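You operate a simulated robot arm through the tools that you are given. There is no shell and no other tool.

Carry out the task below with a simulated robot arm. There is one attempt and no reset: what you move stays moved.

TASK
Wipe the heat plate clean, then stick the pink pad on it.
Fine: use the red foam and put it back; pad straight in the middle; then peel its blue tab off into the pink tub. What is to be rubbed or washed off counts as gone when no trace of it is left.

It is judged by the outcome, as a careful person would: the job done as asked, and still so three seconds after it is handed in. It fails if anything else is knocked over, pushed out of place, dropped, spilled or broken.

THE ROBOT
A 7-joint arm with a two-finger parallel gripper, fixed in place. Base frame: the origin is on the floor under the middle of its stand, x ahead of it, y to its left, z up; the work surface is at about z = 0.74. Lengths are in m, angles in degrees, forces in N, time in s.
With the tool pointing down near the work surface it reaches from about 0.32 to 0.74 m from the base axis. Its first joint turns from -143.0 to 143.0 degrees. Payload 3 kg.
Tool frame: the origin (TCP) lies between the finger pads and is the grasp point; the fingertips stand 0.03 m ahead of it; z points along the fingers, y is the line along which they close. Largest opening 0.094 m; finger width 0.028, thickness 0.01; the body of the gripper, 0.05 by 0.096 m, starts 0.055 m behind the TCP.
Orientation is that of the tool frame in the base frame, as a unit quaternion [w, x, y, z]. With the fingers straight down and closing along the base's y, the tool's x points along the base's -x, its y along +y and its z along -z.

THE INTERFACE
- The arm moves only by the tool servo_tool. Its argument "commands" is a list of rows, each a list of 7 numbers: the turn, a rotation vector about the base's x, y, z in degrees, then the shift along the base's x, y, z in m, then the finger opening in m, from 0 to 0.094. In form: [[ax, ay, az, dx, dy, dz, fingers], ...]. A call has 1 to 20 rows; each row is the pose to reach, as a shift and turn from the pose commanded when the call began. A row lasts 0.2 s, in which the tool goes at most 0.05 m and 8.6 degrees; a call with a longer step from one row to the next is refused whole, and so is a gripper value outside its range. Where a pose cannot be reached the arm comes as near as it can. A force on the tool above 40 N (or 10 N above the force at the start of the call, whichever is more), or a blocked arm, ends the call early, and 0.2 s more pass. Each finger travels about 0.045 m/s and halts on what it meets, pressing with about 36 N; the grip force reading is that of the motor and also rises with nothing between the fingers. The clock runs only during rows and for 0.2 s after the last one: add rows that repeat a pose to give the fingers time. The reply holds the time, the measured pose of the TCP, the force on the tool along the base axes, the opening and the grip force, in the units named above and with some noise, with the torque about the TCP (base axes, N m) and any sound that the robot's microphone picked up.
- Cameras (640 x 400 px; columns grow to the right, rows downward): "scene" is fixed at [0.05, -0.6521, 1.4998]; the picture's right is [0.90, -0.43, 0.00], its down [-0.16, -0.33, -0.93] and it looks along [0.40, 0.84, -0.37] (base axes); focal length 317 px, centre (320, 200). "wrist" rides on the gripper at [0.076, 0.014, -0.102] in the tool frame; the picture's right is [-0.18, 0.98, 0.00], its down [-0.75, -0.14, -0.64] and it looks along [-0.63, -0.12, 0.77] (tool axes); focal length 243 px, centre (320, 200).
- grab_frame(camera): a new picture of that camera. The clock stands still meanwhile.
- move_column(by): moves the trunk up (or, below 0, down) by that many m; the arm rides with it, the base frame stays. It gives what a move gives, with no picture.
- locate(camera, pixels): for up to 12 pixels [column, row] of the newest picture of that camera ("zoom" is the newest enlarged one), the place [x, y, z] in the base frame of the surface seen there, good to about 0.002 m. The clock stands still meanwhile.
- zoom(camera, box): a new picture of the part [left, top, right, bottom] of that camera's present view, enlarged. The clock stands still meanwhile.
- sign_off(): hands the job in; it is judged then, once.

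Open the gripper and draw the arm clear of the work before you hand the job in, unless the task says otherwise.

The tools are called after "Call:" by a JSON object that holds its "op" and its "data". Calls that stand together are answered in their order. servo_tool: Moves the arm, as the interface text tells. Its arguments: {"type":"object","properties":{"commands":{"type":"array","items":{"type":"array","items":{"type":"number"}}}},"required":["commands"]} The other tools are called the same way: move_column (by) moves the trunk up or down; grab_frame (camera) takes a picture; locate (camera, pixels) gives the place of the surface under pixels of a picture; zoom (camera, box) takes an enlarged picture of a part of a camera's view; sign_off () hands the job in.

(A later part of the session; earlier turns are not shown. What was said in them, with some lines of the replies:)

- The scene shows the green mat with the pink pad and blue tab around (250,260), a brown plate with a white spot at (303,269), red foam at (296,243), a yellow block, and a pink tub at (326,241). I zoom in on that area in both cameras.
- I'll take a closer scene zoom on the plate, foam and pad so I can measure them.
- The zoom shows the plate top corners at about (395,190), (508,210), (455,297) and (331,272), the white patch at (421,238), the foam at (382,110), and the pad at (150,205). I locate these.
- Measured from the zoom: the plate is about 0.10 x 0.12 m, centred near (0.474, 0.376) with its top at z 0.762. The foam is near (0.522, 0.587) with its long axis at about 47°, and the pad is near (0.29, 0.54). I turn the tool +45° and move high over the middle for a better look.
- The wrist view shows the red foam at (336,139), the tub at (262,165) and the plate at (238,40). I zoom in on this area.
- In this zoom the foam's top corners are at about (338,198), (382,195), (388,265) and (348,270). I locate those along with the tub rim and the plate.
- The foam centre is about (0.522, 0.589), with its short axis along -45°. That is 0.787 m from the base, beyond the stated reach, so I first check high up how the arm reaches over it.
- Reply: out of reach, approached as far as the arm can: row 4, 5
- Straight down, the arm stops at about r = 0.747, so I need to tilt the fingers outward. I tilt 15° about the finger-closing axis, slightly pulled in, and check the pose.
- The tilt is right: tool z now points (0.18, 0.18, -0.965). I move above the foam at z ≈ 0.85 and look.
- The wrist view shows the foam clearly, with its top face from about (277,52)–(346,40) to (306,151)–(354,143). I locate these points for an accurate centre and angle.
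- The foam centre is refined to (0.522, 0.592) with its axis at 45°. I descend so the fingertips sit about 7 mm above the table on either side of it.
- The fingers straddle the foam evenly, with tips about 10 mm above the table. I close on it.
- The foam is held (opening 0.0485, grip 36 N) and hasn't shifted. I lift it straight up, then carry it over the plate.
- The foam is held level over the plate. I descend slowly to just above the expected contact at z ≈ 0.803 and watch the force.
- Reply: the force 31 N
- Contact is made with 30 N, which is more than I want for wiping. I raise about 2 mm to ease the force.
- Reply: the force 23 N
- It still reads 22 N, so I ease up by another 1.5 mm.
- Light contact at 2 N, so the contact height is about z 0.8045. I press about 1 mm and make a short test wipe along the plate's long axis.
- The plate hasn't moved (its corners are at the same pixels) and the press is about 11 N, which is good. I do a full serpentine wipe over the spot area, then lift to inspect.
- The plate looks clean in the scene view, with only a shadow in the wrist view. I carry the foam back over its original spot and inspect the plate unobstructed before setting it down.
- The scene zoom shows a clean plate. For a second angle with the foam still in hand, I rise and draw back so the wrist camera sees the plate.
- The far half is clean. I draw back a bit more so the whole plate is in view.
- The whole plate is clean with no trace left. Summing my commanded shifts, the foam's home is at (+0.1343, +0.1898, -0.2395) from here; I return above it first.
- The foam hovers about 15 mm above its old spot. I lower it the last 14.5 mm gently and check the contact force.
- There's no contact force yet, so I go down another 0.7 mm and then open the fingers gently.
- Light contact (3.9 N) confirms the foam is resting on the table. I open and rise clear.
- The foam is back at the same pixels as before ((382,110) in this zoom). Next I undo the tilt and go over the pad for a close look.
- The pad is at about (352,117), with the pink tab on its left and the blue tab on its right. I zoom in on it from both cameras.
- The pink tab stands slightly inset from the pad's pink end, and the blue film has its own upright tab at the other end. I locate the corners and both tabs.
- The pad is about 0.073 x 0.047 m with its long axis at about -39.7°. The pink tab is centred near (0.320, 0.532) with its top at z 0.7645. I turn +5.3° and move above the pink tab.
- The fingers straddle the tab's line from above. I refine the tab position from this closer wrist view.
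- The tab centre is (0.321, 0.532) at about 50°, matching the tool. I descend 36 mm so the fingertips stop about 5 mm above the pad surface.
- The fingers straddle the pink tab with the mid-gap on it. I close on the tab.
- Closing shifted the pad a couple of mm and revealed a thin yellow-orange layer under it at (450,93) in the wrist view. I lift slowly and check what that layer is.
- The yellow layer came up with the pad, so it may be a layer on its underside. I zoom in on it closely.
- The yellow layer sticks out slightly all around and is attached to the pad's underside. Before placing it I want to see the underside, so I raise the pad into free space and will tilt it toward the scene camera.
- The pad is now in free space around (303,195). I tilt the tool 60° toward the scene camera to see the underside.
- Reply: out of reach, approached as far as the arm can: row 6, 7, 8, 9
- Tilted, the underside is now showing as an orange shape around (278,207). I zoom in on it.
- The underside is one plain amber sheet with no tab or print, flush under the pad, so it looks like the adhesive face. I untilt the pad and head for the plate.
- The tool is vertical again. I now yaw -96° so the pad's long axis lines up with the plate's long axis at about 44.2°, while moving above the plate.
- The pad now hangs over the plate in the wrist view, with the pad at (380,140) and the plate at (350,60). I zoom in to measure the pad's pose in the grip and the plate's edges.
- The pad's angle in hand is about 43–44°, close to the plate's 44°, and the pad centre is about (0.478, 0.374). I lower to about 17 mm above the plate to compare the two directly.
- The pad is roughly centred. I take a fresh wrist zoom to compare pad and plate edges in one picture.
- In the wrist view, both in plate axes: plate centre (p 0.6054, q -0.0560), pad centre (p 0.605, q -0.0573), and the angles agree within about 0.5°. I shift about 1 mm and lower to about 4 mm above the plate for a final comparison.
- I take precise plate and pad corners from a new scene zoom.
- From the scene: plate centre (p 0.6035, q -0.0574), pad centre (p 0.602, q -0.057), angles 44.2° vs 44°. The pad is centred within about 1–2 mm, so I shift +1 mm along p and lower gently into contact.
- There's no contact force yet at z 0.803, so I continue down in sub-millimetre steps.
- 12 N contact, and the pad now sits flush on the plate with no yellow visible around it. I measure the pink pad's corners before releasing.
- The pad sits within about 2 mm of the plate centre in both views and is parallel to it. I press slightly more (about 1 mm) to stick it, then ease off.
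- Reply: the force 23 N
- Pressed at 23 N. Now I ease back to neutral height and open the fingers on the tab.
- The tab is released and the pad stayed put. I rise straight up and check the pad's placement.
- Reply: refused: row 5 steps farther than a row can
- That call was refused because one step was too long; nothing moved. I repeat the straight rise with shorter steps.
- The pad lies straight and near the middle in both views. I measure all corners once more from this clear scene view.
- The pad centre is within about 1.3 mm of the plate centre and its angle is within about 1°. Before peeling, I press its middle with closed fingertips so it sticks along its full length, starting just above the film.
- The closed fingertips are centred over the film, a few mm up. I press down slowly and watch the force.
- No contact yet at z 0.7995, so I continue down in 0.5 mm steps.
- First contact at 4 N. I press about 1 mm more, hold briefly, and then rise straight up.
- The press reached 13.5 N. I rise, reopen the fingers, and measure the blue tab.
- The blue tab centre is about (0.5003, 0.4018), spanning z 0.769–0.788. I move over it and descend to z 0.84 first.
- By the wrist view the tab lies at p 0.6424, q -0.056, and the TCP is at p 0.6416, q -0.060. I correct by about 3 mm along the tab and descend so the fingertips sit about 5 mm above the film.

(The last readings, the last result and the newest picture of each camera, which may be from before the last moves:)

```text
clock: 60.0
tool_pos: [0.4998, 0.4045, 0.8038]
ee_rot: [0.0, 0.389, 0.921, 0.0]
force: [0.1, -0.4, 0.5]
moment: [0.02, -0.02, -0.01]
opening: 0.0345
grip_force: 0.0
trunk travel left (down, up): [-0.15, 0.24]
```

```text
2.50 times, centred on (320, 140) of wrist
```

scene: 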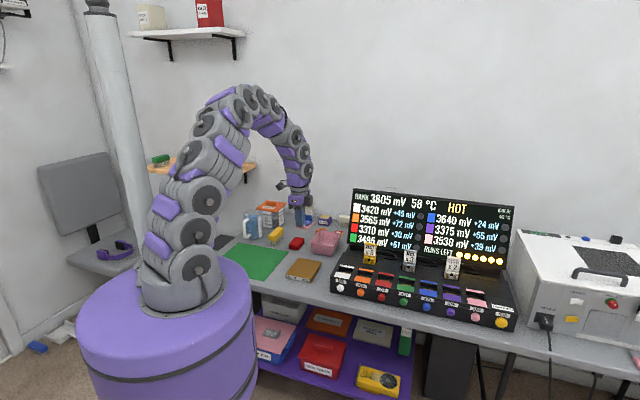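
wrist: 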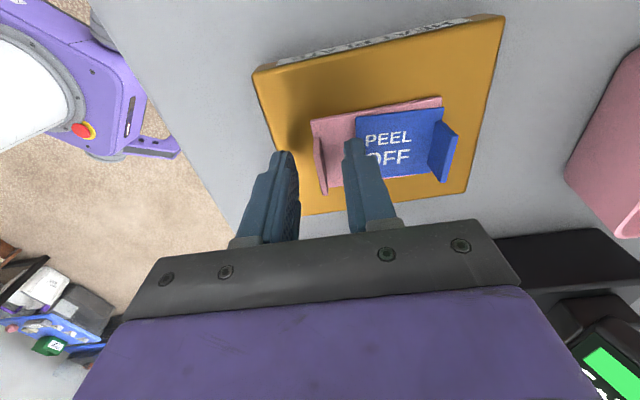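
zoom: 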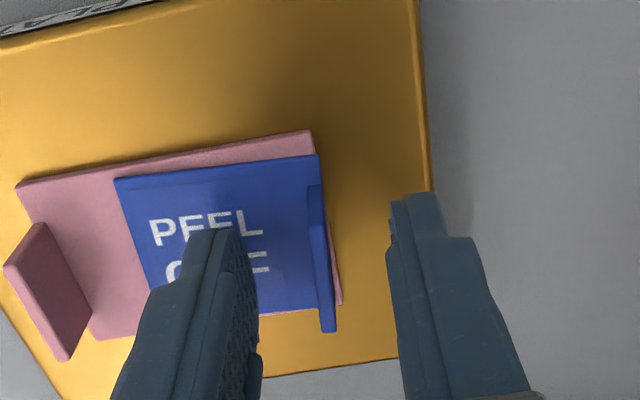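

The tab sits midway between the fingers (about x 318 at row 230). I close on it.

Call:
{"op": "servo_tool", "data": {"commands": [[0, 0, 0, 0, 0, 0, 0.025], [0, 0, 0, 0, 0, 0, 0.015], [0, 0, 0, 0, 0, 0, 0.005], [0, 0, 0, 0, 0, 0, 0.0], [0, 0, 0, 0, 0, 0, 0.0]]}}

Call:
{"op": "zoom", "data": {"camera": "scene", "box": [278, 236, 334, 276]}}

Call:
{"op": "zoom", "data": {"camera": "wrist", "box": [220, 60, 420, 220]}}

```text
clock: 61.2
tool_pos: [0.4989, 0.4055, 0.8048]
ee_rot: [0.0, 0.389, 0.921, 0.0]
force: [-0.1, 0.1, 3.4]
moment: [-0.02, 0.02, 0.01]
opening: 0.0022
grip_force: 36.0
trunk travel left (down, up): [-0.15, 0.24]
```

```text
10.00 times, centred on (306, 256) of scene
```

zoom: 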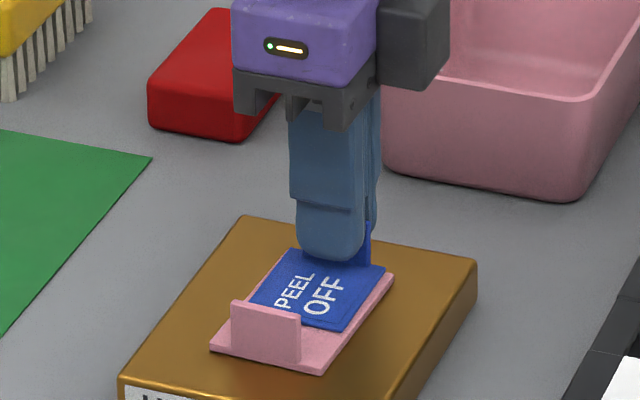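

```text
2.50 times, centred on (320, 140) of wrist
```

zoom: 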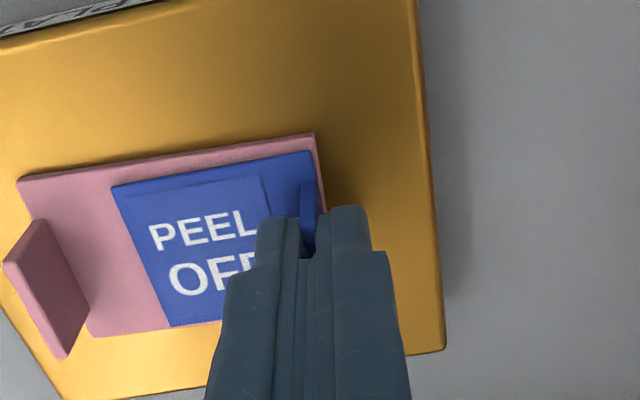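

The tab is gripped (opening 0.0022). I start peeling with a small upward pull while watching the force and the pad.

Call:
{"op": "servo_tool", "data": {"commands": [[0, 0, 0, 0, 0, 0.001, 0.0], [0, 0, 0, 0, 0, 0.002, 0.0], [0, 0, 0, 0, 0, 0.003, 0.0], [0, 0, 0, 0, 0, 0.004, 0.0]]}}

Call:
{"op": "zoom", "data": {"camera": "scene", "box": [278, 236, 334, 276]}}

Call:
{"op": "zoom", "data": {"camera": "wrist", "box": [220, 60, 420, 220]}}

```text
clock: 62.2
tool_pos: [0.4997, 0.4052, 0.8081]
ee_rot: [0.0, 0.389, 0.921, 0.001]
force: [-0.3, 0.5, -0.1]
moment: [0.01, 0.01, 0.0]
opening: 0.0022
grip_force: 35.5
trunk travel left (down, up): [-0.15, 0.24]
```

```text
10.00 times, centred on (306, 256) of scene
```

zoom: 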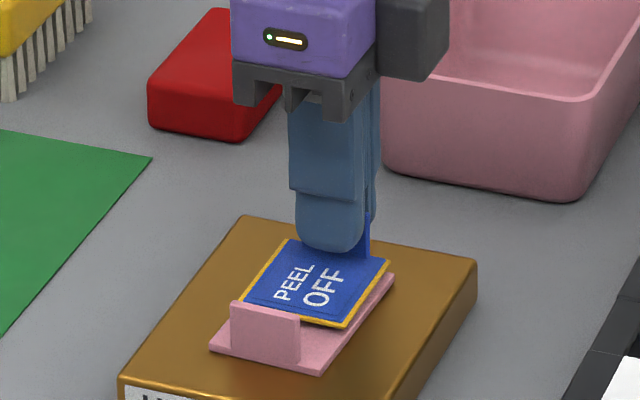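

```text
2.50 times, centred on (320, 140) of wrist
```

zoom: 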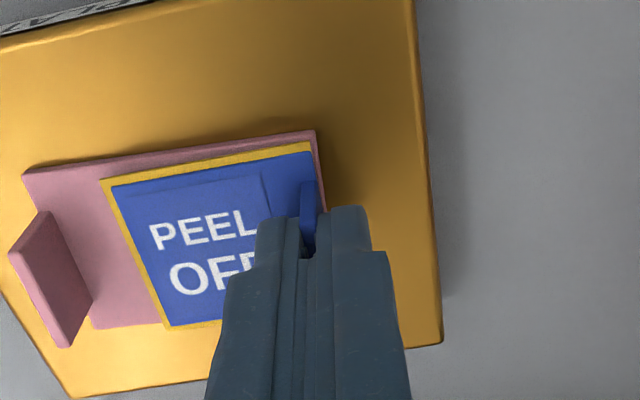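

The film came off easily, with its own yellow adhesive backing visible, and the pink pad stayed on the plate. I lift it well clear.

Call:
{"op": "servo_tool", "data": {"commands": [[0, 0, 0, 0, 0, 0.004, 0.0], [0, 0, 0, 0, 0, 0.012, 0.0], [0, 0, 0, 0, 0, 0.03, 0.0], [0, 0, 0, 0, 0, 0.06, 0.0], [0, 0, 0, 0, 0, 0.09, 0.0], [0, 0, 0, 0, 0, 0.12, 0.0], [0, 0, 0, 0, 0, 0.12, 0.0]]}}

Call:
{"op": "zoom", "data": {"camera": "scene", "box": [266, 220, 346, 284]}}

Call:
{"op": "grab_frame", "data": {"camera": "wrist"}}

```text
clock: 63.8
tool_pos: [0.4996, 0.4046, 0.9272]
ee_rot: [0.0, 0.39, 0.921, 0.0]
force: [0.3, 0.3, 0.1]
moment: [-0.01, -0.01, -0.05]
opening: 0.0022
grip_force: 35.9
trunk travel left (down, up): [-0.15, 0.24]
```

```text
6.25 times, centred on (306, 252) of scene
```

zoom: 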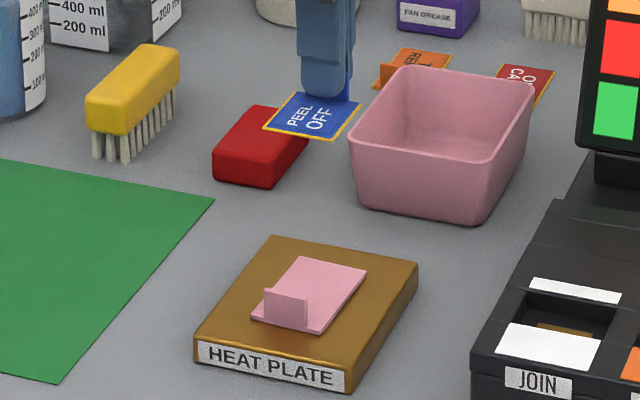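

```text
taken
```

wrist: 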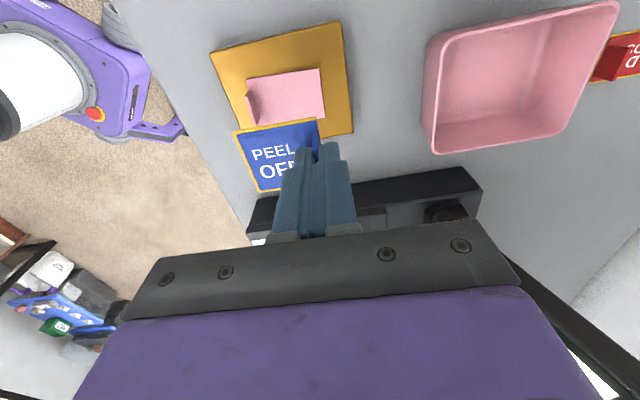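

The pink pad is alone on the plate and the blue film is in the gripper. Before carrying it, I check where the display and black box stand relative to the tub.

Call:
{"op": "grab_frame", "data": {"camera": "scene"}}

Call:
{"op": "locate", "data": {"camera": "scene", "pixels": [[356, 195], [353, 240], [510, 212], [334, 275], [350, 250], [372, 245], [328, 232], [313, 240], [340, 245], [326, 228]]}}

```text
taken
```

scene: 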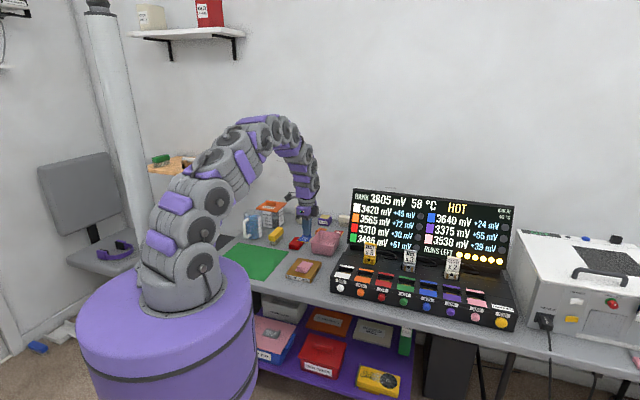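

```text
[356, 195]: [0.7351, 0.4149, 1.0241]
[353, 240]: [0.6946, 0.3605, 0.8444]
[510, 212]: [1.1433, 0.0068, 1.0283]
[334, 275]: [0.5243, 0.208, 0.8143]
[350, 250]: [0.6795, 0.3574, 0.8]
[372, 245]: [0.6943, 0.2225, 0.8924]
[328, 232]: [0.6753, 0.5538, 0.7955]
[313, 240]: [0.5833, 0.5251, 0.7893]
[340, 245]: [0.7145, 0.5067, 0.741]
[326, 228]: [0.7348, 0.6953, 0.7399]
```

The display's left edge is about 0.1 m clear of the tub path. I yaw +91° back to the outward-facing orientation here, at height.

Call:
{"op": "servo_tool", "data": {"commands": [[0, 0, 7.6, 0, 0, 0.005, 0.0], [0, 0, 15.1, 0, 0, 0.01, 0.0], [0, 0, 22.7, 0, 0, 0.015, 0.0], [0, 0, 30.3, 0, 0, 0.02, 0.0], [0, 0, 37.8, 0, 0, 0.02, 0.0], [0, 0, 45.4, 0, 0, 0.02, 0.0], [0, 0, 53, 0, 0.005, 0.02, 0.0], [0, 0, 60.5, 0, 0.01, 0.02, 0.0], [0, 0, 68.1, 0, 0.015, 0.02, 0.0], [0, 0, 75.7, 0, 0.02, 0.02, 0.0], [0, 0, 83.2, 0, 0.02, 0.02, 0.0], [0, 0, 90.8, 0, 0.02, 0.02, 0.0], [0, 0, 90.8, 0, 0.02, 0.02, 0.0]]}}

Call:
{"op": "grab_frame", "data": {"camera": "wrist"}}

```text
clock: 66.6
tool_pos: [0.5005, 0.4251, 0.9481]
ee_rot: [-0.002, -0.384, 0.923, 0.001]
force: [-0.4, -0.3, -0.1]
moment: [0.0, -0.02, 0.01]
opening: 0.002
grip_force: 35.9
trunk travel left (down, up): [-0.15, 0.24]
```

```text
taken
```

wrist: 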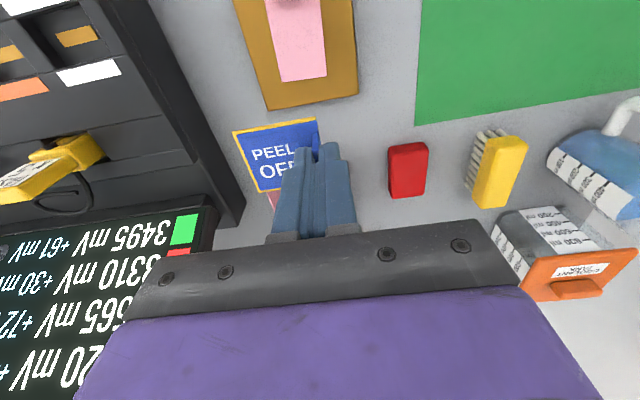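

The film hangs on the left side of the fingers as expected. I tilt 20° outward and move above the tub, keeping the film well above the rim.

Call:
{"op": "servo_tool", "data": {"commands": [[3.5, -3.5, 0, 0.02, 0.014, 0, 0.0], [7, -7, 0, 0.045, 0.03, 0, 0.0], [10.6, -10.6, 0, 0.07, 0.048, -0.01, 0.0], [14.1, -14.1, 0, 0.095, 0.065, -0.02, 0.0], [14.1, -14.1, 0, 0.1115, 0.077, -0.035, 0.0], [14.1, -14.1, 0, 0.1115, 0.077, -0.035, 0.0], [14.1, -14.1, 0, 0.1115, 0.077, -0.035, 0.0]]}}

Call:
{"op": "grab_frame", "data": {"camera": "wrist"}}

Call:
{"op": "zoom", "data": {"camera": "scene", "box": [270, 190, 366, 262]}}

```text
clock: 68.2
tool_pos: [0.6125, 0.5018, 0.9134]
ee_rot: [0.16, -0.377, 0.91, 0.066]
force: [0.4, -0.6, 0.2]
moment: [0.01, 0.01, 0.0]
opening: 0.0022
grip_force: 35.9
trunk travel left (down, up): [-0.15, 0.24]
```

```text
taken
```

wrist: 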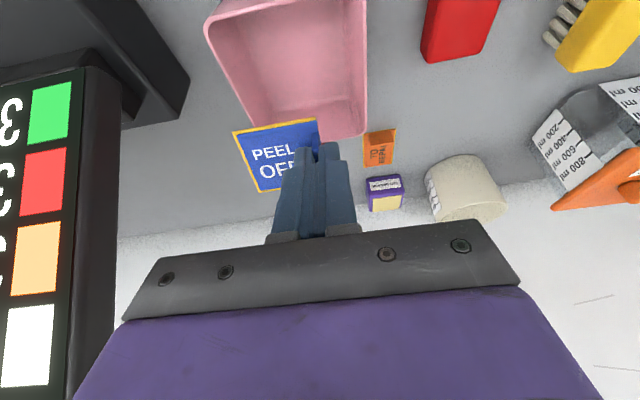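

```text
5.56 times, centred on (318, 226) of scene
```

zoom: 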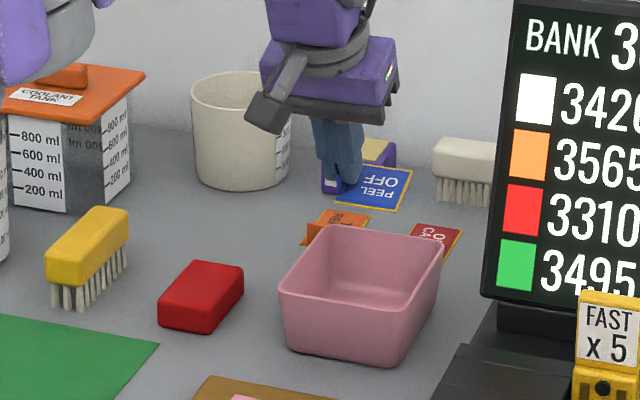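

The TCP is at (0.6125, 0.502). I locate the film's corners and the tub rim from the wrist view to verify the film will drop inside.

Call:
{"op": "locate", "data": {"camera": "wrist", "pixels": [[236, 134], [316, 121], [262, 189], [270, 150], [207, 20], [366, 10], [365, 130], [255, 110], [300, 80], [340, 137]]}}

```text
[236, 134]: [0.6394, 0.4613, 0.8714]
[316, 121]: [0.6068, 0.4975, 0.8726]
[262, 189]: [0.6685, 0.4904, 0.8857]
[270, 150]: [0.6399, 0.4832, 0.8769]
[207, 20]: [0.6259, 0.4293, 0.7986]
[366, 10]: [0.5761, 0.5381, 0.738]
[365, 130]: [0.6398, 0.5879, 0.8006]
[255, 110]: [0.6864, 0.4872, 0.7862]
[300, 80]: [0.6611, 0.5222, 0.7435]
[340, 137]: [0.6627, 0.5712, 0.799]
```

The film spans u 0.077–0.126, v 0.778–0.82, inside the tub's rim (u 0.047–0.137, v 0.748–0.872). I nudge it toward the middle and lower it into the tub.

Call:
{"op": "servo_tool", "data": {"commands": [[0, 0, 0, 0.0007, 0.0064, 0, 0.0], [0, 0, 0, 0.0007, 0.0064, -0.03, 0.0], [0, 0, 0, 0.0007, 0.0064, -0.055, 0.0], [0, 0, 0, 0.0007, 0.0064, -0.075, 0.0], [0, 0, 0, 0.0007, 0.0064, -0.09, 0.0], [0, 0, 0, 0.0007, 0.0064, -0.095, 0.0], [0, 0, 0, 0.0007, 0.0064, -0.095, 0.0]]}}

Call:
{"op": "grab_frame", "data": {"camera": "wrist"}}

Call:
{"op": "zoom", "data": {"camera": "scene", "box": [286, 205, 366, 265]}}

```text
clock: 69.8
tool_pos: [0.6109, 0.5087, 0.8174]
ee_rot: [0.16, -0.377, 0.91, 0.067]
force: [0.7, 0.0, 0.1]
moment: [-0.02, 0.03, 0.02]
opening: 0.002
grip_force: 35.8
trunk travel left (down, up): [-0.15, 0.24]
```

```text
taken
```

wrist: 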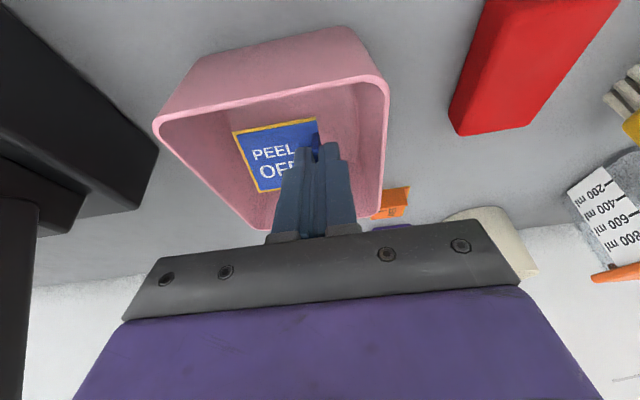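

```text
6.67 times, centred on (326, 235) of scene
```

zoom: 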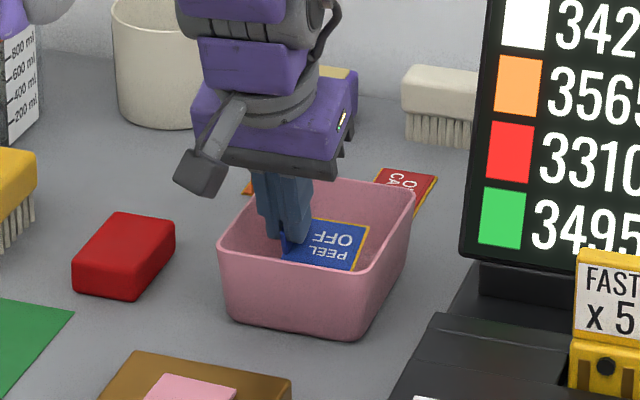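

The film is inside the tub below its rim. I lower another 12 mm and open the fingers just enough to release it.

Call:
{"op": "servo_tool", "data": {"commands": [[0, 0, 0, 0, 0, -0.006, 0.0], [0, 0, 0, 0, 0, -0.012, 0.0], [0, 0, 0, 0, 0, -0.012, 0.008], [0, 0, 0, 0, 0, -0.012, 0.016], [0, 0, 0, 0, 0, -0.012, 0.018], [0, 0, 0, 0, 0, -0.012, 0.018]]}}

Call:
{"op": "grab_frame", "data": {"camera": "wrist"}}

Call:
{"op": "zoom", "data": {"camera": "scene", "box": [286, 205, 366, 265]}}

```text
clock: 71.2
tool_pos: [0.6111, 0.5075, 0.8059]
ee_rot: [0.159, -0.378, 0.909, 0.067]
force: [-0.6, -0.4, 0.1]
moment: [0.0, -0.01, 0.0]
opening: 0.0184
grip_force: 0.0
trunk travel left (down, up): [-0.15, 0.24]
```

```text
taken
```

wrist: 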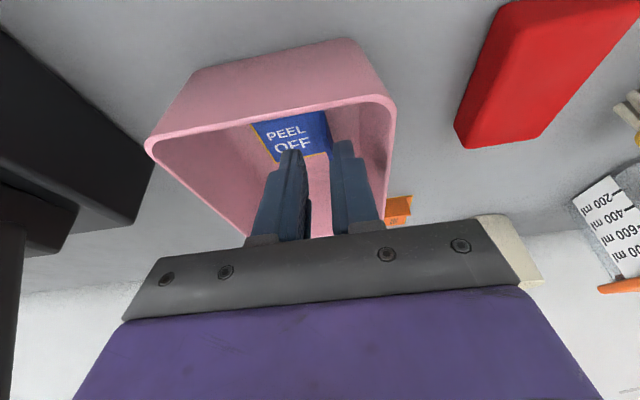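

```text
6.67 times, centred on (326, 235) of scene
```

zoom: 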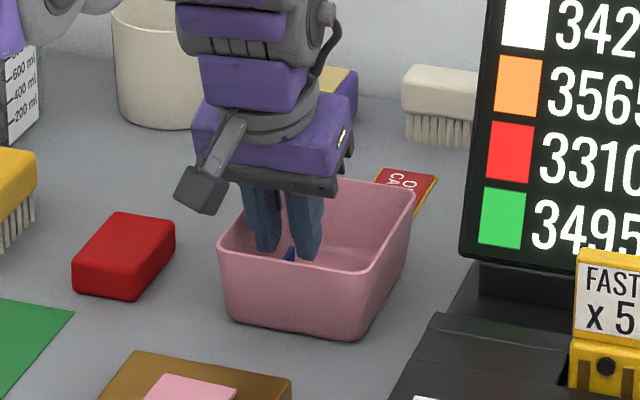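

The film has dropped to the tub floor, with its tab visible between the open fingers. I rise straight up slowly, then retreat.

Call:
{"op": "servo_tool", "data": {"commands": [[0, 0, 0, 0, 0, 0.01, 0.018], [0, 0, 0, 0, 0, 0.03, 0.018], [0, 0, 0, 0, 0, 0.06, 0.018], [0, 0, 0, 0, 0, 0.1, 0.018], [0, 0, 0, -0.01, -0.01, 0.14, 0.03], [0, 0, 0, -0.02, -0.02, 0.17, 0.05]]}}

Call:
{"op": "zoom", "data": {"camera": "scene", "box": [266, 210, 366, 285]}}

Call:
{"op": "grab_frame", "data": {"camera": "wrist"}}

```text
clock: 72.6
tool_pos: [0.5913, 0.4877, 0.9793]
ee_rot: [0.16, -0.377, 0.91, 0.068]
force: [0.1, -0.2, -0.7]
moment: [0.0, 0.0, 0.01]
opening: 0.0497
grip_force: 0.0
trunk travel left (down, up): [-0.15, 0.24]
```

```text
5.33 times, centred on (316, 248) of scene
```

zoom: 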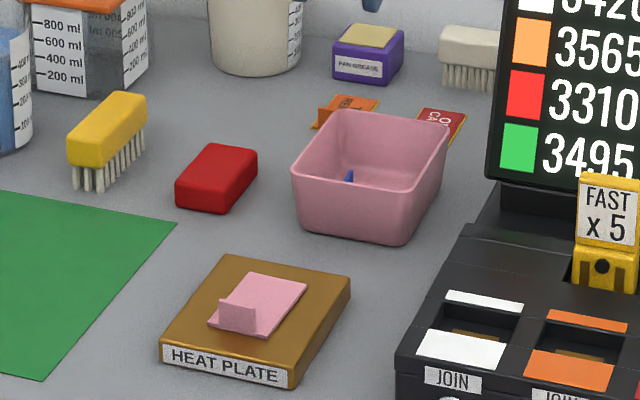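

```text
taken
```

wrist: 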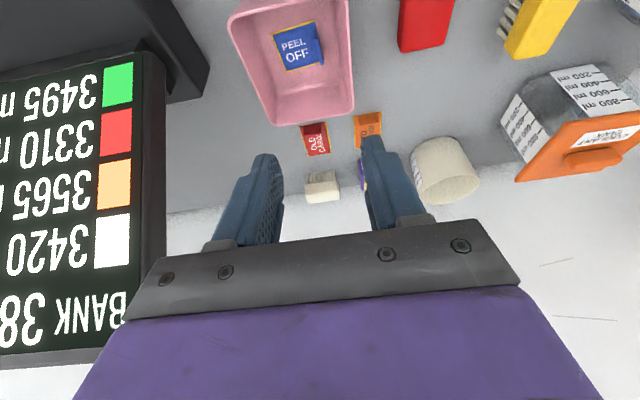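

The film rests inside the tub. I zoom in on the plate to check the pad's final placement and the plate's cleanliness.

Call:
{"op": "zoom", "data": {"camera": "scene", "box": [278, 244, 334, 284]}}

Call:
{"op": "locate", "data": {"camera": "zoom", "pixels": [[122, 296], [367, 347], [474, 183], [246, 140], [213, 268], [321, 290], [390, 195], [284, 173], [355, 242], [335, 184], [178, 220], [424, 262]]}}

```text
10.00 times, centred on (306, 264) of scene
```

zoom: 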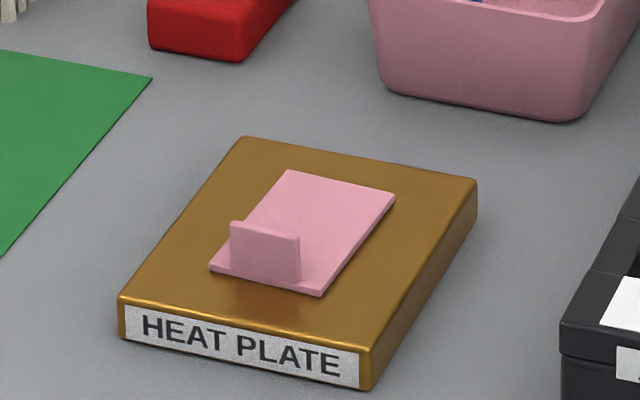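

```text
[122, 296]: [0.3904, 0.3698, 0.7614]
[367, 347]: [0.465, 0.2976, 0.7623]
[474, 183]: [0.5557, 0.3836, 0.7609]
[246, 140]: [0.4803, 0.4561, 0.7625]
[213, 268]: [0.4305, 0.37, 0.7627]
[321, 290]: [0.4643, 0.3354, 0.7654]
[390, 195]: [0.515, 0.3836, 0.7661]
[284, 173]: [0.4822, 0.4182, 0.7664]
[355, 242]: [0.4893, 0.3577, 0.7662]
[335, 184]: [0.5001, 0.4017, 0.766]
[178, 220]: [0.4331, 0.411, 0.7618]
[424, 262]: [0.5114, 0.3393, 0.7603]
```

The pad seems to have turned slightly when I gripped the blue tab. I measure its exact corners, and bring the wrist camera over the plate for a second reading.

Call:
{"op": "locate", "data": {"camera": "zoom", "pixels": [[212, 267], [320, 292], [392, 195], [289, 173], [338, 268], [372, 222], [245, 275], [290, 284], [310, 178], [365, 189], [340, 183], [270, 195]]}}

Call:
{"op": "servo_tool", "data": {"commands": [[-3.5, 3.5, 0, -0.03, -0.02, 0, 0.05], [-7, 7, 0, -0.06, -0.04, 0, 0.05], [-10.6, 10.6, 0, -0.09, -0.07, 0, 0.05], [-14.1, 14.1, 0, -0.12, -0.1, 0, 0.05], [-14.1, 14.1, 0, -0.145, -0.13, -0.01, 0.05], [-14.1, 14.1, 0, -0.165, -0.155, -0.02, 0.05], [-14.1, 14.1, 0, -0.165, -0.155, -0.02, 0.05]]}}

Call:
{"op": "grab_frame", "data": {"camera": "wrist"}}

```text
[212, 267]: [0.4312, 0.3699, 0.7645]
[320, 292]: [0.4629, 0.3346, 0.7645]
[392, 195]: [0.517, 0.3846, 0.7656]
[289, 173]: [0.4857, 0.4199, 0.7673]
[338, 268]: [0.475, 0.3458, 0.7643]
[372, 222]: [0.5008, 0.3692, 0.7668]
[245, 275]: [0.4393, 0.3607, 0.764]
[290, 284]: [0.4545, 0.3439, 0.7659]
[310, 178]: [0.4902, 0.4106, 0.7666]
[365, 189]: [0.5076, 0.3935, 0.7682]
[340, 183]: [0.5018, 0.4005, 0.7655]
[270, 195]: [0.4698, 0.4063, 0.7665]
```

```text
clock: 74.2
tool_pos: [0.4282, 0.3325, 0.956]
ee_rot: [0.0, -0.384, 0.924, 0.001]
force: [-0.2, 0.1, -0.4]
moment: [-0.02, 0.02, 0.02]
opening: 0.05
grip_force: 0.1
trunk travel left (down, up): [-0.15, 0.24]
```

```text
taken
```

wrist: 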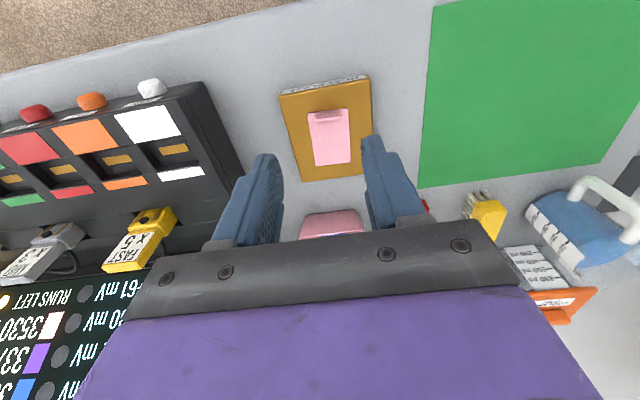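

Call:
{"op": "zoom", "data": {"camera": "wrist", "box": [264, 65, 392, 190]}}

```text
3.20 times, centred on (328, 128) of wrist
```

zoom: 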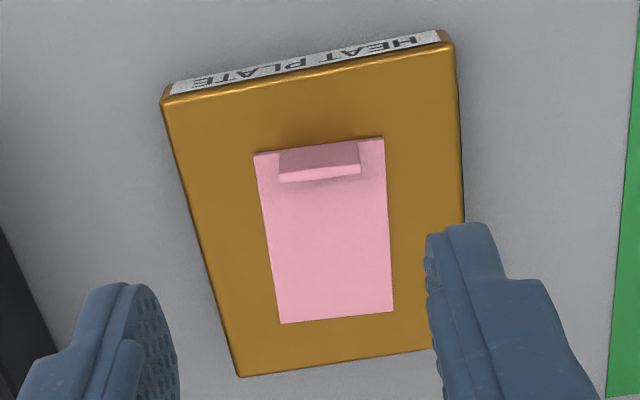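

In this view the pad's edges are about 2° off the plate's, because the film dragged it slightly when I gripped the blue tab. I can square it by lightly re-closing on the pink tab with the tool aligned as at placement, so I yaw back to 44.2° above it.

Call:
{"op": "servo_tool", "data": {"commands": [[0, 0, -7.6, 0, 0.002, 0, 0.045], [0, 0, -15.1, 0, 0.004, 0, 0.04], [0, 0, -22.7, 0, 0.006, 0, 0.03], [0, 0, -30.3, 0, 0.008, 0, 0.03], [0, 0, -37.9, 0, 0.01, 0, 0.03], [0, 0, -45.5, 0.004, 0.013, 0, 0.03], [0, 0, -53, 0.008, 0.016, 0, 0.03], [0, 0, -60.6, 0.012, 0.02, 0, 0.03], [0, 0, -68.2, 0.016, 0.024, -0.01, 0.03], [0, 0, -75.8, 0.0184, 0.0262, -0.02, 0.03], [0, 0, -83.3, 0.0184, 0.0262, -0.03, 0.03], [0, 0, -90.9, 0.0184, 0.0262, -0.05, 0.03], [0, 0, -90.9, 0.0184, 0.0262, -0.07, 0.03], [0, 0, -90.9, 0.0184, 0.0262, -0.07, 0.03]]}}

Call:
{"op": "zoom", "data": {"camera": "wrist", "box": [250, 20, 474, 200]}}

Call:
{"op": "zoom", "data": {"camera": "scene", "box": [278, 236, 334, 276]}}

```text
clock: 77.2
tool_pos: [0.4451, 0.3602, 0.8858]
ee_rot: [0.001, 0.389, 0.921, 0.001]
force: [-0.1, 0.4, 0.9]
moment: [-0.02, -0.01, -0.01]
opening: 0.0299
grip_force: 0.1
trunk travel left (down, up): [-0.15, 0.24]
```

```text
2.22 times, centred on (362, 110) of wrist
```

zoom: 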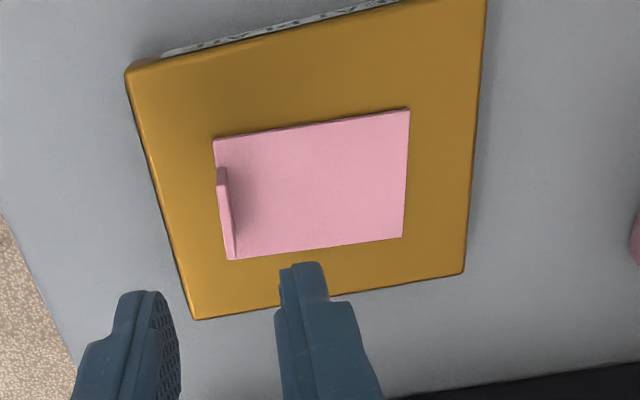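

```text
10.00 times, centred on (306, 256) of scene
```

zoom: 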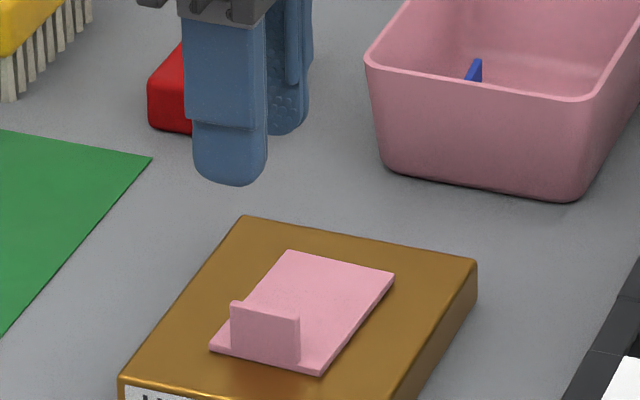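

The skew is about 2–3°, so squaring it is worthwhile. I locate the tab ends and pad/plate corners in this wrist view.

Call:
{"op": "zoom", "data": {"camera": "wrist", "box": [250, 20, 474, 200]}}

Call:
{"op": "locate", "data": {"camera": "zoom", "pixels": [[222, 172], [231, 255], [226, 215], [216, 142], [407, 111], [401, 235], [238, 257], [130, 72], [460, 271], [199, 315], [482, 10], [350, 130]]}}

```text
2.22 times, centred on (362, 110) of wrist
```

zoom: 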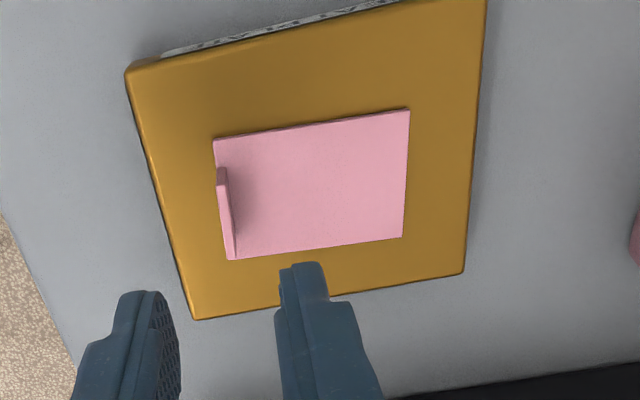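

```text
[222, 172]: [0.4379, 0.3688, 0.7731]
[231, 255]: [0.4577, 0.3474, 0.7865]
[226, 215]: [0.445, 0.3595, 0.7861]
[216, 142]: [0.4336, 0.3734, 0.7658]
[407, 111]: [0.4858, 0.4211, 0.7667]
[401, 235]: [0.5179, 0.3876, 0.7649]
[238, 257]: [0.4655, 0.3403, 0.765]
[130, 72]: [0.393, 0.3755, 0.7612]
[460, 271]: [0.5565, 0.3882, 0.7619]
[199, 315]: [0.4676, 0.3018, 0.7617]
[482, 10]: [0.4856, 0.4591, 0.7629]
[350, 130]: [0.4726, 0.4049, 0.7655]
```

Edge-slope comparison gives about 2.3° of skew with the centre within 1 mm. I turn the tool +0.9°, shift onto the tab centre, and descend with the fingers open around it.

Call:
{"op": "servo_tool", "data": {"commands": [[0, 0, 0.9, 0.0024, -0.0024, -0.02, 0.03], [0, 0, 0.9, 0.0024, -0.0024, -0.045, 0.03], [0, 0, 0.9, 0.0024, -0.0024, -0.065, 0.03], [0, 0, 0.9, 0.0024, -0.0024, -0.077, 0.03], [0, 0, 0.9, 0.0024, -0.0024, -0.082, 0.03], [0, 0, 0.9, 0.0024, -0.0024, -0.082, 0.03]]}}

Call:
{"op": "zoom", "data": {"camera": "wrist", "box": [250, 40, 474, 200]}}

Call:
{"op": "zoom", "data": {"camera": "scene", "box": [278, 244, 334, 284]}}

```text
clock: 78.6
tool_pos: [0.4481, 0.357, 0.8044]
ee_rot: [0.0, 0.382, 0.924, 0.001]
force: [0.6, -0.6, -0.1]
moment: [-0.01, -0.02, 0.01]
opening: 0.03
grip_force: 0.0
trunk travel left (down, up): [-0.15, 0.24]
```

```text
2.50 times, centred on (362, 120) of wrist
```

zoom: 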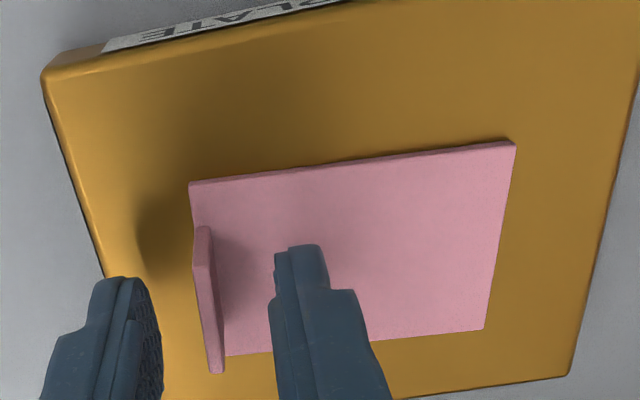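

```text
10.00 times, centred on (306, 264) of scene
```

zoom: 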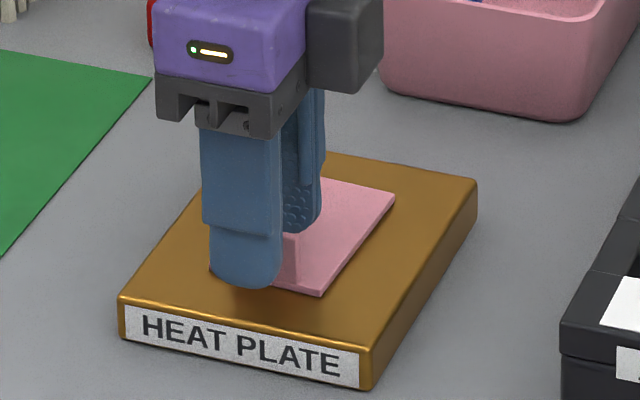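

The tab sits midway between the fingers. I close gently to square it up, then check.

Call:
{"op": "servo_tool", "data": {"commands": [[0, 0, 0, 0, 0, 0, 0.02], [0, 0, 0, 0, 0, 0, 0.012], [0, 0, 0, 0, 0, 0, 0.006], [0, 0, 0, 0, 0, 0, 0.003], [0, 0, 0, 0, 0, 0, 0.0018], [0, 0, 0, 0, 0, 0, 0.0018]]}}

Call:
{"op": "zoom", "data": {"camera": "wrist", "box": [250, 40, 474, 200]}}

Call:
{"op": "zoom", "data": {"camera": "scene", "box": [278, 244, 334, 284]}}

```text
clock: 80.0
tool_pos: [0.4485, 0.357, 0.8042]
ee_rot: [0.0, 0.383, 0.924, 0.0]
force: [0.9, -8.0, 0.1]
moment: [-0.28, -0.08, -0.2]
opening: 0.002
grip_force: 36.4
trunk travel left (down, up): [-0.15, 0.24]
```

```text
2.50 times, centred on (362, 120) of wrist
```

zoom: 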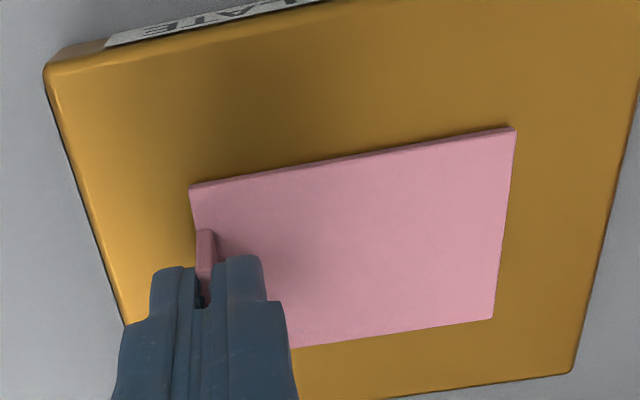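

```text
10.00 times, centred on (306, 264) of scene
```

zoom: 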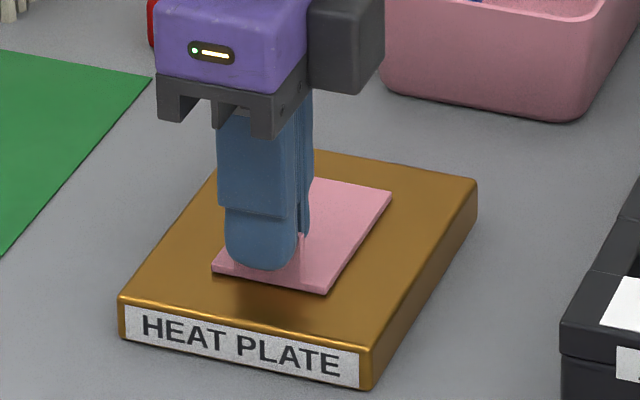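

The pad squared up to within about 1°, and the plate hasn't moved. I turn 0.8° more while holding, then release.

Call:
{"op": "servo_tool", "data": {"commands": [[0, 0, 0.4, 0, 0, 0, 0.0018], [0, 0, 0.8, 0, 0, 0, 0.0018], [0, 0, 0.8, 0, 0, 0, 0.008], [0, 0, 0.8, 0, 0, 0, 0.02], [0, 0, 0.8, 0, 0, 0, 0.03], [0, 0, 0.8, 0, 0, 0, 0.03]]}}

Call:
{"op": "servo_tool", "data": {"commands": [[0, 0, 0, 0, 0, 0.01, 0.03], [0, 0, 0, 0, 0, 0.03, 0.03], [0, 0, 0, 0, 0, 0.06, 0.03], [0, 0, 0, -0.01, -0.01, 0.09, 0.03], [0, 0, 0, -0.03, -0.02, 0.11, 0.03], [0, 0, 0, -0.04, -0.02, 0.12, 0.03], [0, 0, 0, -0.04, -0.02, 0.12, 0.03]]}}

Call:
{"op": "zoom", "data": {"camera": "wrist", "box": [290, 10, 482, 165]}}

Call:
{"op": "zoom", "data": {"camera": "scene", "box": [278, 244, 334, 284]}}

```text
clock: 81.4
tool_pos: [0.4478, 0.3571, 0.8043]
ee_rot: [0.0, 0.376, 0.927, 0.001]
force: [-1.3, -0.1, 0.5]
moment: [0.01, -0.02, 0.02]
opening: 0.0302
grip_force: 0.1
trunk travel left (down, up): [-0.15, 0.24]
```

```text
clock: 83.0
tool_pos: [0.4078, 0.3358, 0.9234]
ee_rot: [0.0, 0.376, 0.927, 0.0]
force: [0.4, -0.2, -0.3]
moment: [-0.02, -0.02, -0.02]
opening: 0.0301
grip_force: 0.1
trunk travel left (down, up): [-0.15, 0.24]
```

```text
2.58 times, centred on (386, 88) of wrist
```

zoom: 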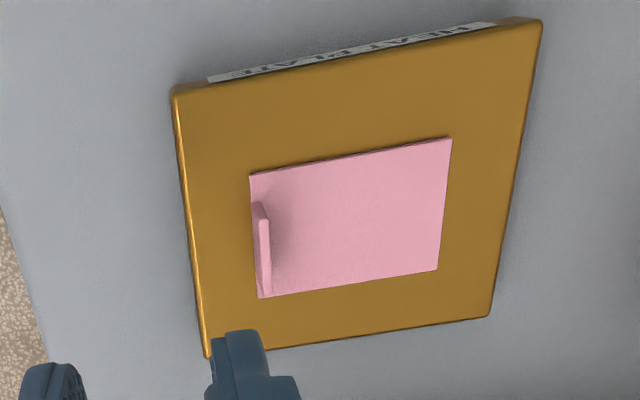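

```text
10.00 times, centred on (306, 264) of scene
```

zoom: 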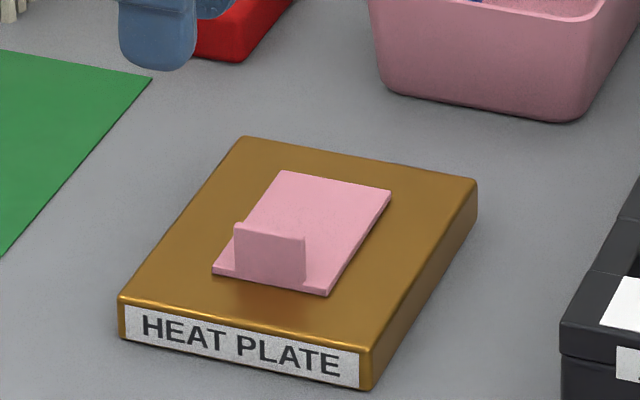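

Now the pad edges match the plate edges within about 0.5°. I verify centring with corner positions.

Call:
{"op": "locate", "data": {"camera": "zoom", "pixels": [[122, 296], [367, 347], [474, 183], [246, 140], [215, 269], [325, 292], [388, 194], [283, 173]]}}

Call:
{"op": "zoom", "data": {"camera": "wrist", "box": [290, 10, 482, 165]}}

Call:
{"op": "locate", "data": {"camera": "zoom", "pixels": [[175, 96], [538, 26], [487, 313], [209, 352], [251, 177], [449, 140], [435, 267], [262, 295]]}}

```text
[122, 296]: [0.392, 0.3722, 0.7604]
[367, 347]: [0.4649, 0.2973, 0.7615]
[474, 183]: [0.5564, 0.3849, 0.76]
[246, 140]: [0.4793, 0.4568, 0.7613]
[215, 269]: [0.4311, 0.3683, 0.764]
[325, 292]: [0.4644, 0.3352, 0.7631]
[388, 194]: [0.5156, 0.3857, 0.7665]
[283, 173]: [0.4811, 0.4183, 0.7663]
```

```text
2.58 times, centred on (386, 88) of wrist
```

zoom: 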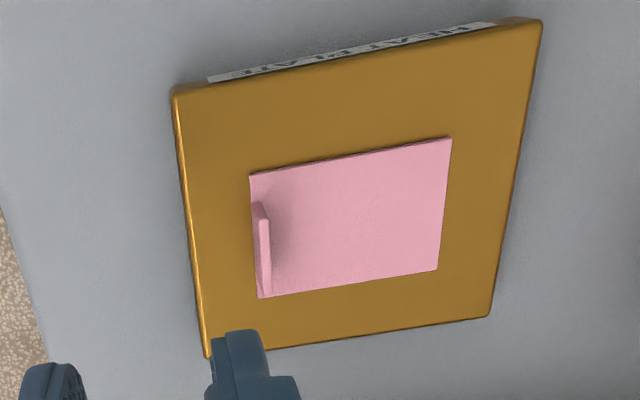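

```text
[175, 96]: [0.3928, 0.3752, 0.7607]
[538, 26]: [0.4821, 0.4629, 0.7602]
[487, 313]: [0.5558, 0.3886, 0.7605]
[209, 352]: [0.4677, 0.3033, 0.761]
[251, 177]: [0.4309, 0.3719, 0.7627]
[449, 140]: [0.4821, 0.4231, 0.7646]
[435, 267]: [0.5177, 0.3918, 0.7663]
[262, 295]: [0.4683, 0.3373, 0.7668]
```

The pad centre is within about 1 mm of the plate centre in both views and straight. I open the gripper fully and draw the arm up and away.

Call:
{"op": "servo_tool", "data": {"commands": [[0, 0, 0, -0.01, 0.005, 0.04, 0.05], [0, 0, 0, -0.02, 0.015, 0.08, 0.07], [0, 0, 0, -0.04, 0.03, 0.11, 0.094], [0, 0, 0, -0.06, 0.05, 0.14, 0.094], [0, 0, 0, -0.08, 0.08, 0.15, 0.094], [0, 0, 0, -0.09, 0.11, 0.15, 0.094], [0, 0, 0, -0.09, 0.11, 0.15, 0.094]]}}

Call:
{"op": "grab_frame", "data": {"camera": "scene"}}

Call:
{"op": "zoom", "data": {"camera": "scene", "box": [210, 190, 370, 290]}}

Call:
{"op": "zoom", "data": {"camera": "scene", "box": [258, 215, 350, 285]}}

```text
clock: 84.6
tool_pos: [0.3185, 0.4461, 1.0736]
ee_rot: [0.0, 0.376, 0.927, 0.0]
force: [0.7, -0.3, -0.8]
moment: [0.01, 0.02, 0.0]
opening: 0.0938
grip_force: 0.0
trunk travel left (down, up): [-0.15, 0.24]
```

```text
taken
```

scene: 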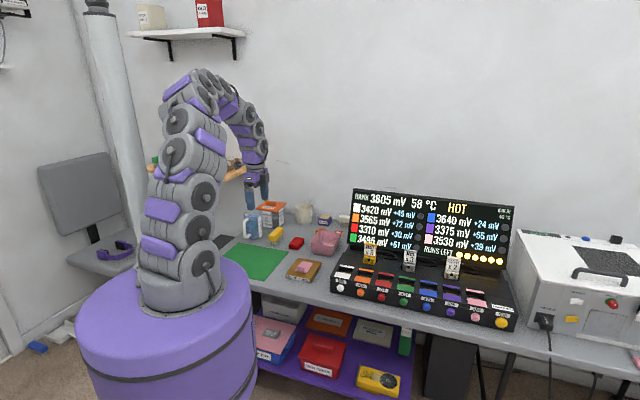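

```text
4.00 times, centred on (290, 240) of scene
```

zoom: 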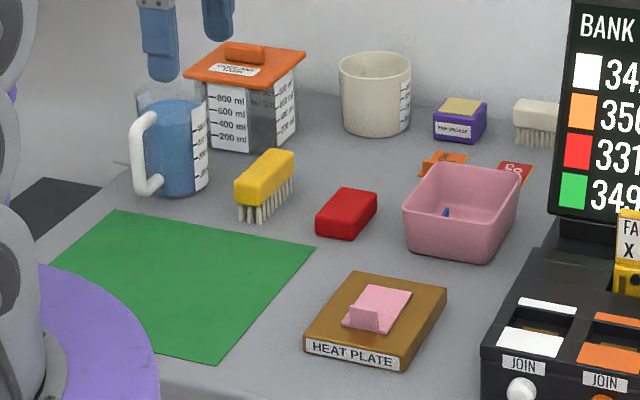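

```text
5.71 times, centred on (304, 250) of scene
```

zoom: 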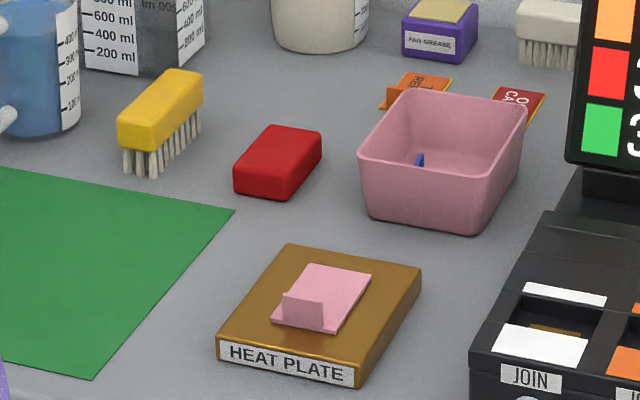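

The final views show a clean plate with the pink pad centred and straight, the foam back in its spot, and the blue tab in the pink tub. Nothing else has moved and the arm is clear, so I hand the job in.

Call:
{"op": "sign_off", "data": {}}

```text
The job is handed in.
```

The job is done and handed in.

- **Heat plate:** I wiped it with the red foam. No trace of the white patch showed in either camera before I stuck the pad on.
- **Red foam:** It is back where it was, to within what the camera shows.
- **Pink pad:** It is stuck in the middle of the plate, about 1 mm off centre and about half a degree from straight. Gripping the blue tab to peel it turned the pad by about 2°, so I squared it up again by its pink tab afterwards.
- **Blue tab:** I peeled it off, and it is lying in the pink tub.

In the final picture nothing else had moved, and the gripper was open and clear of the work.
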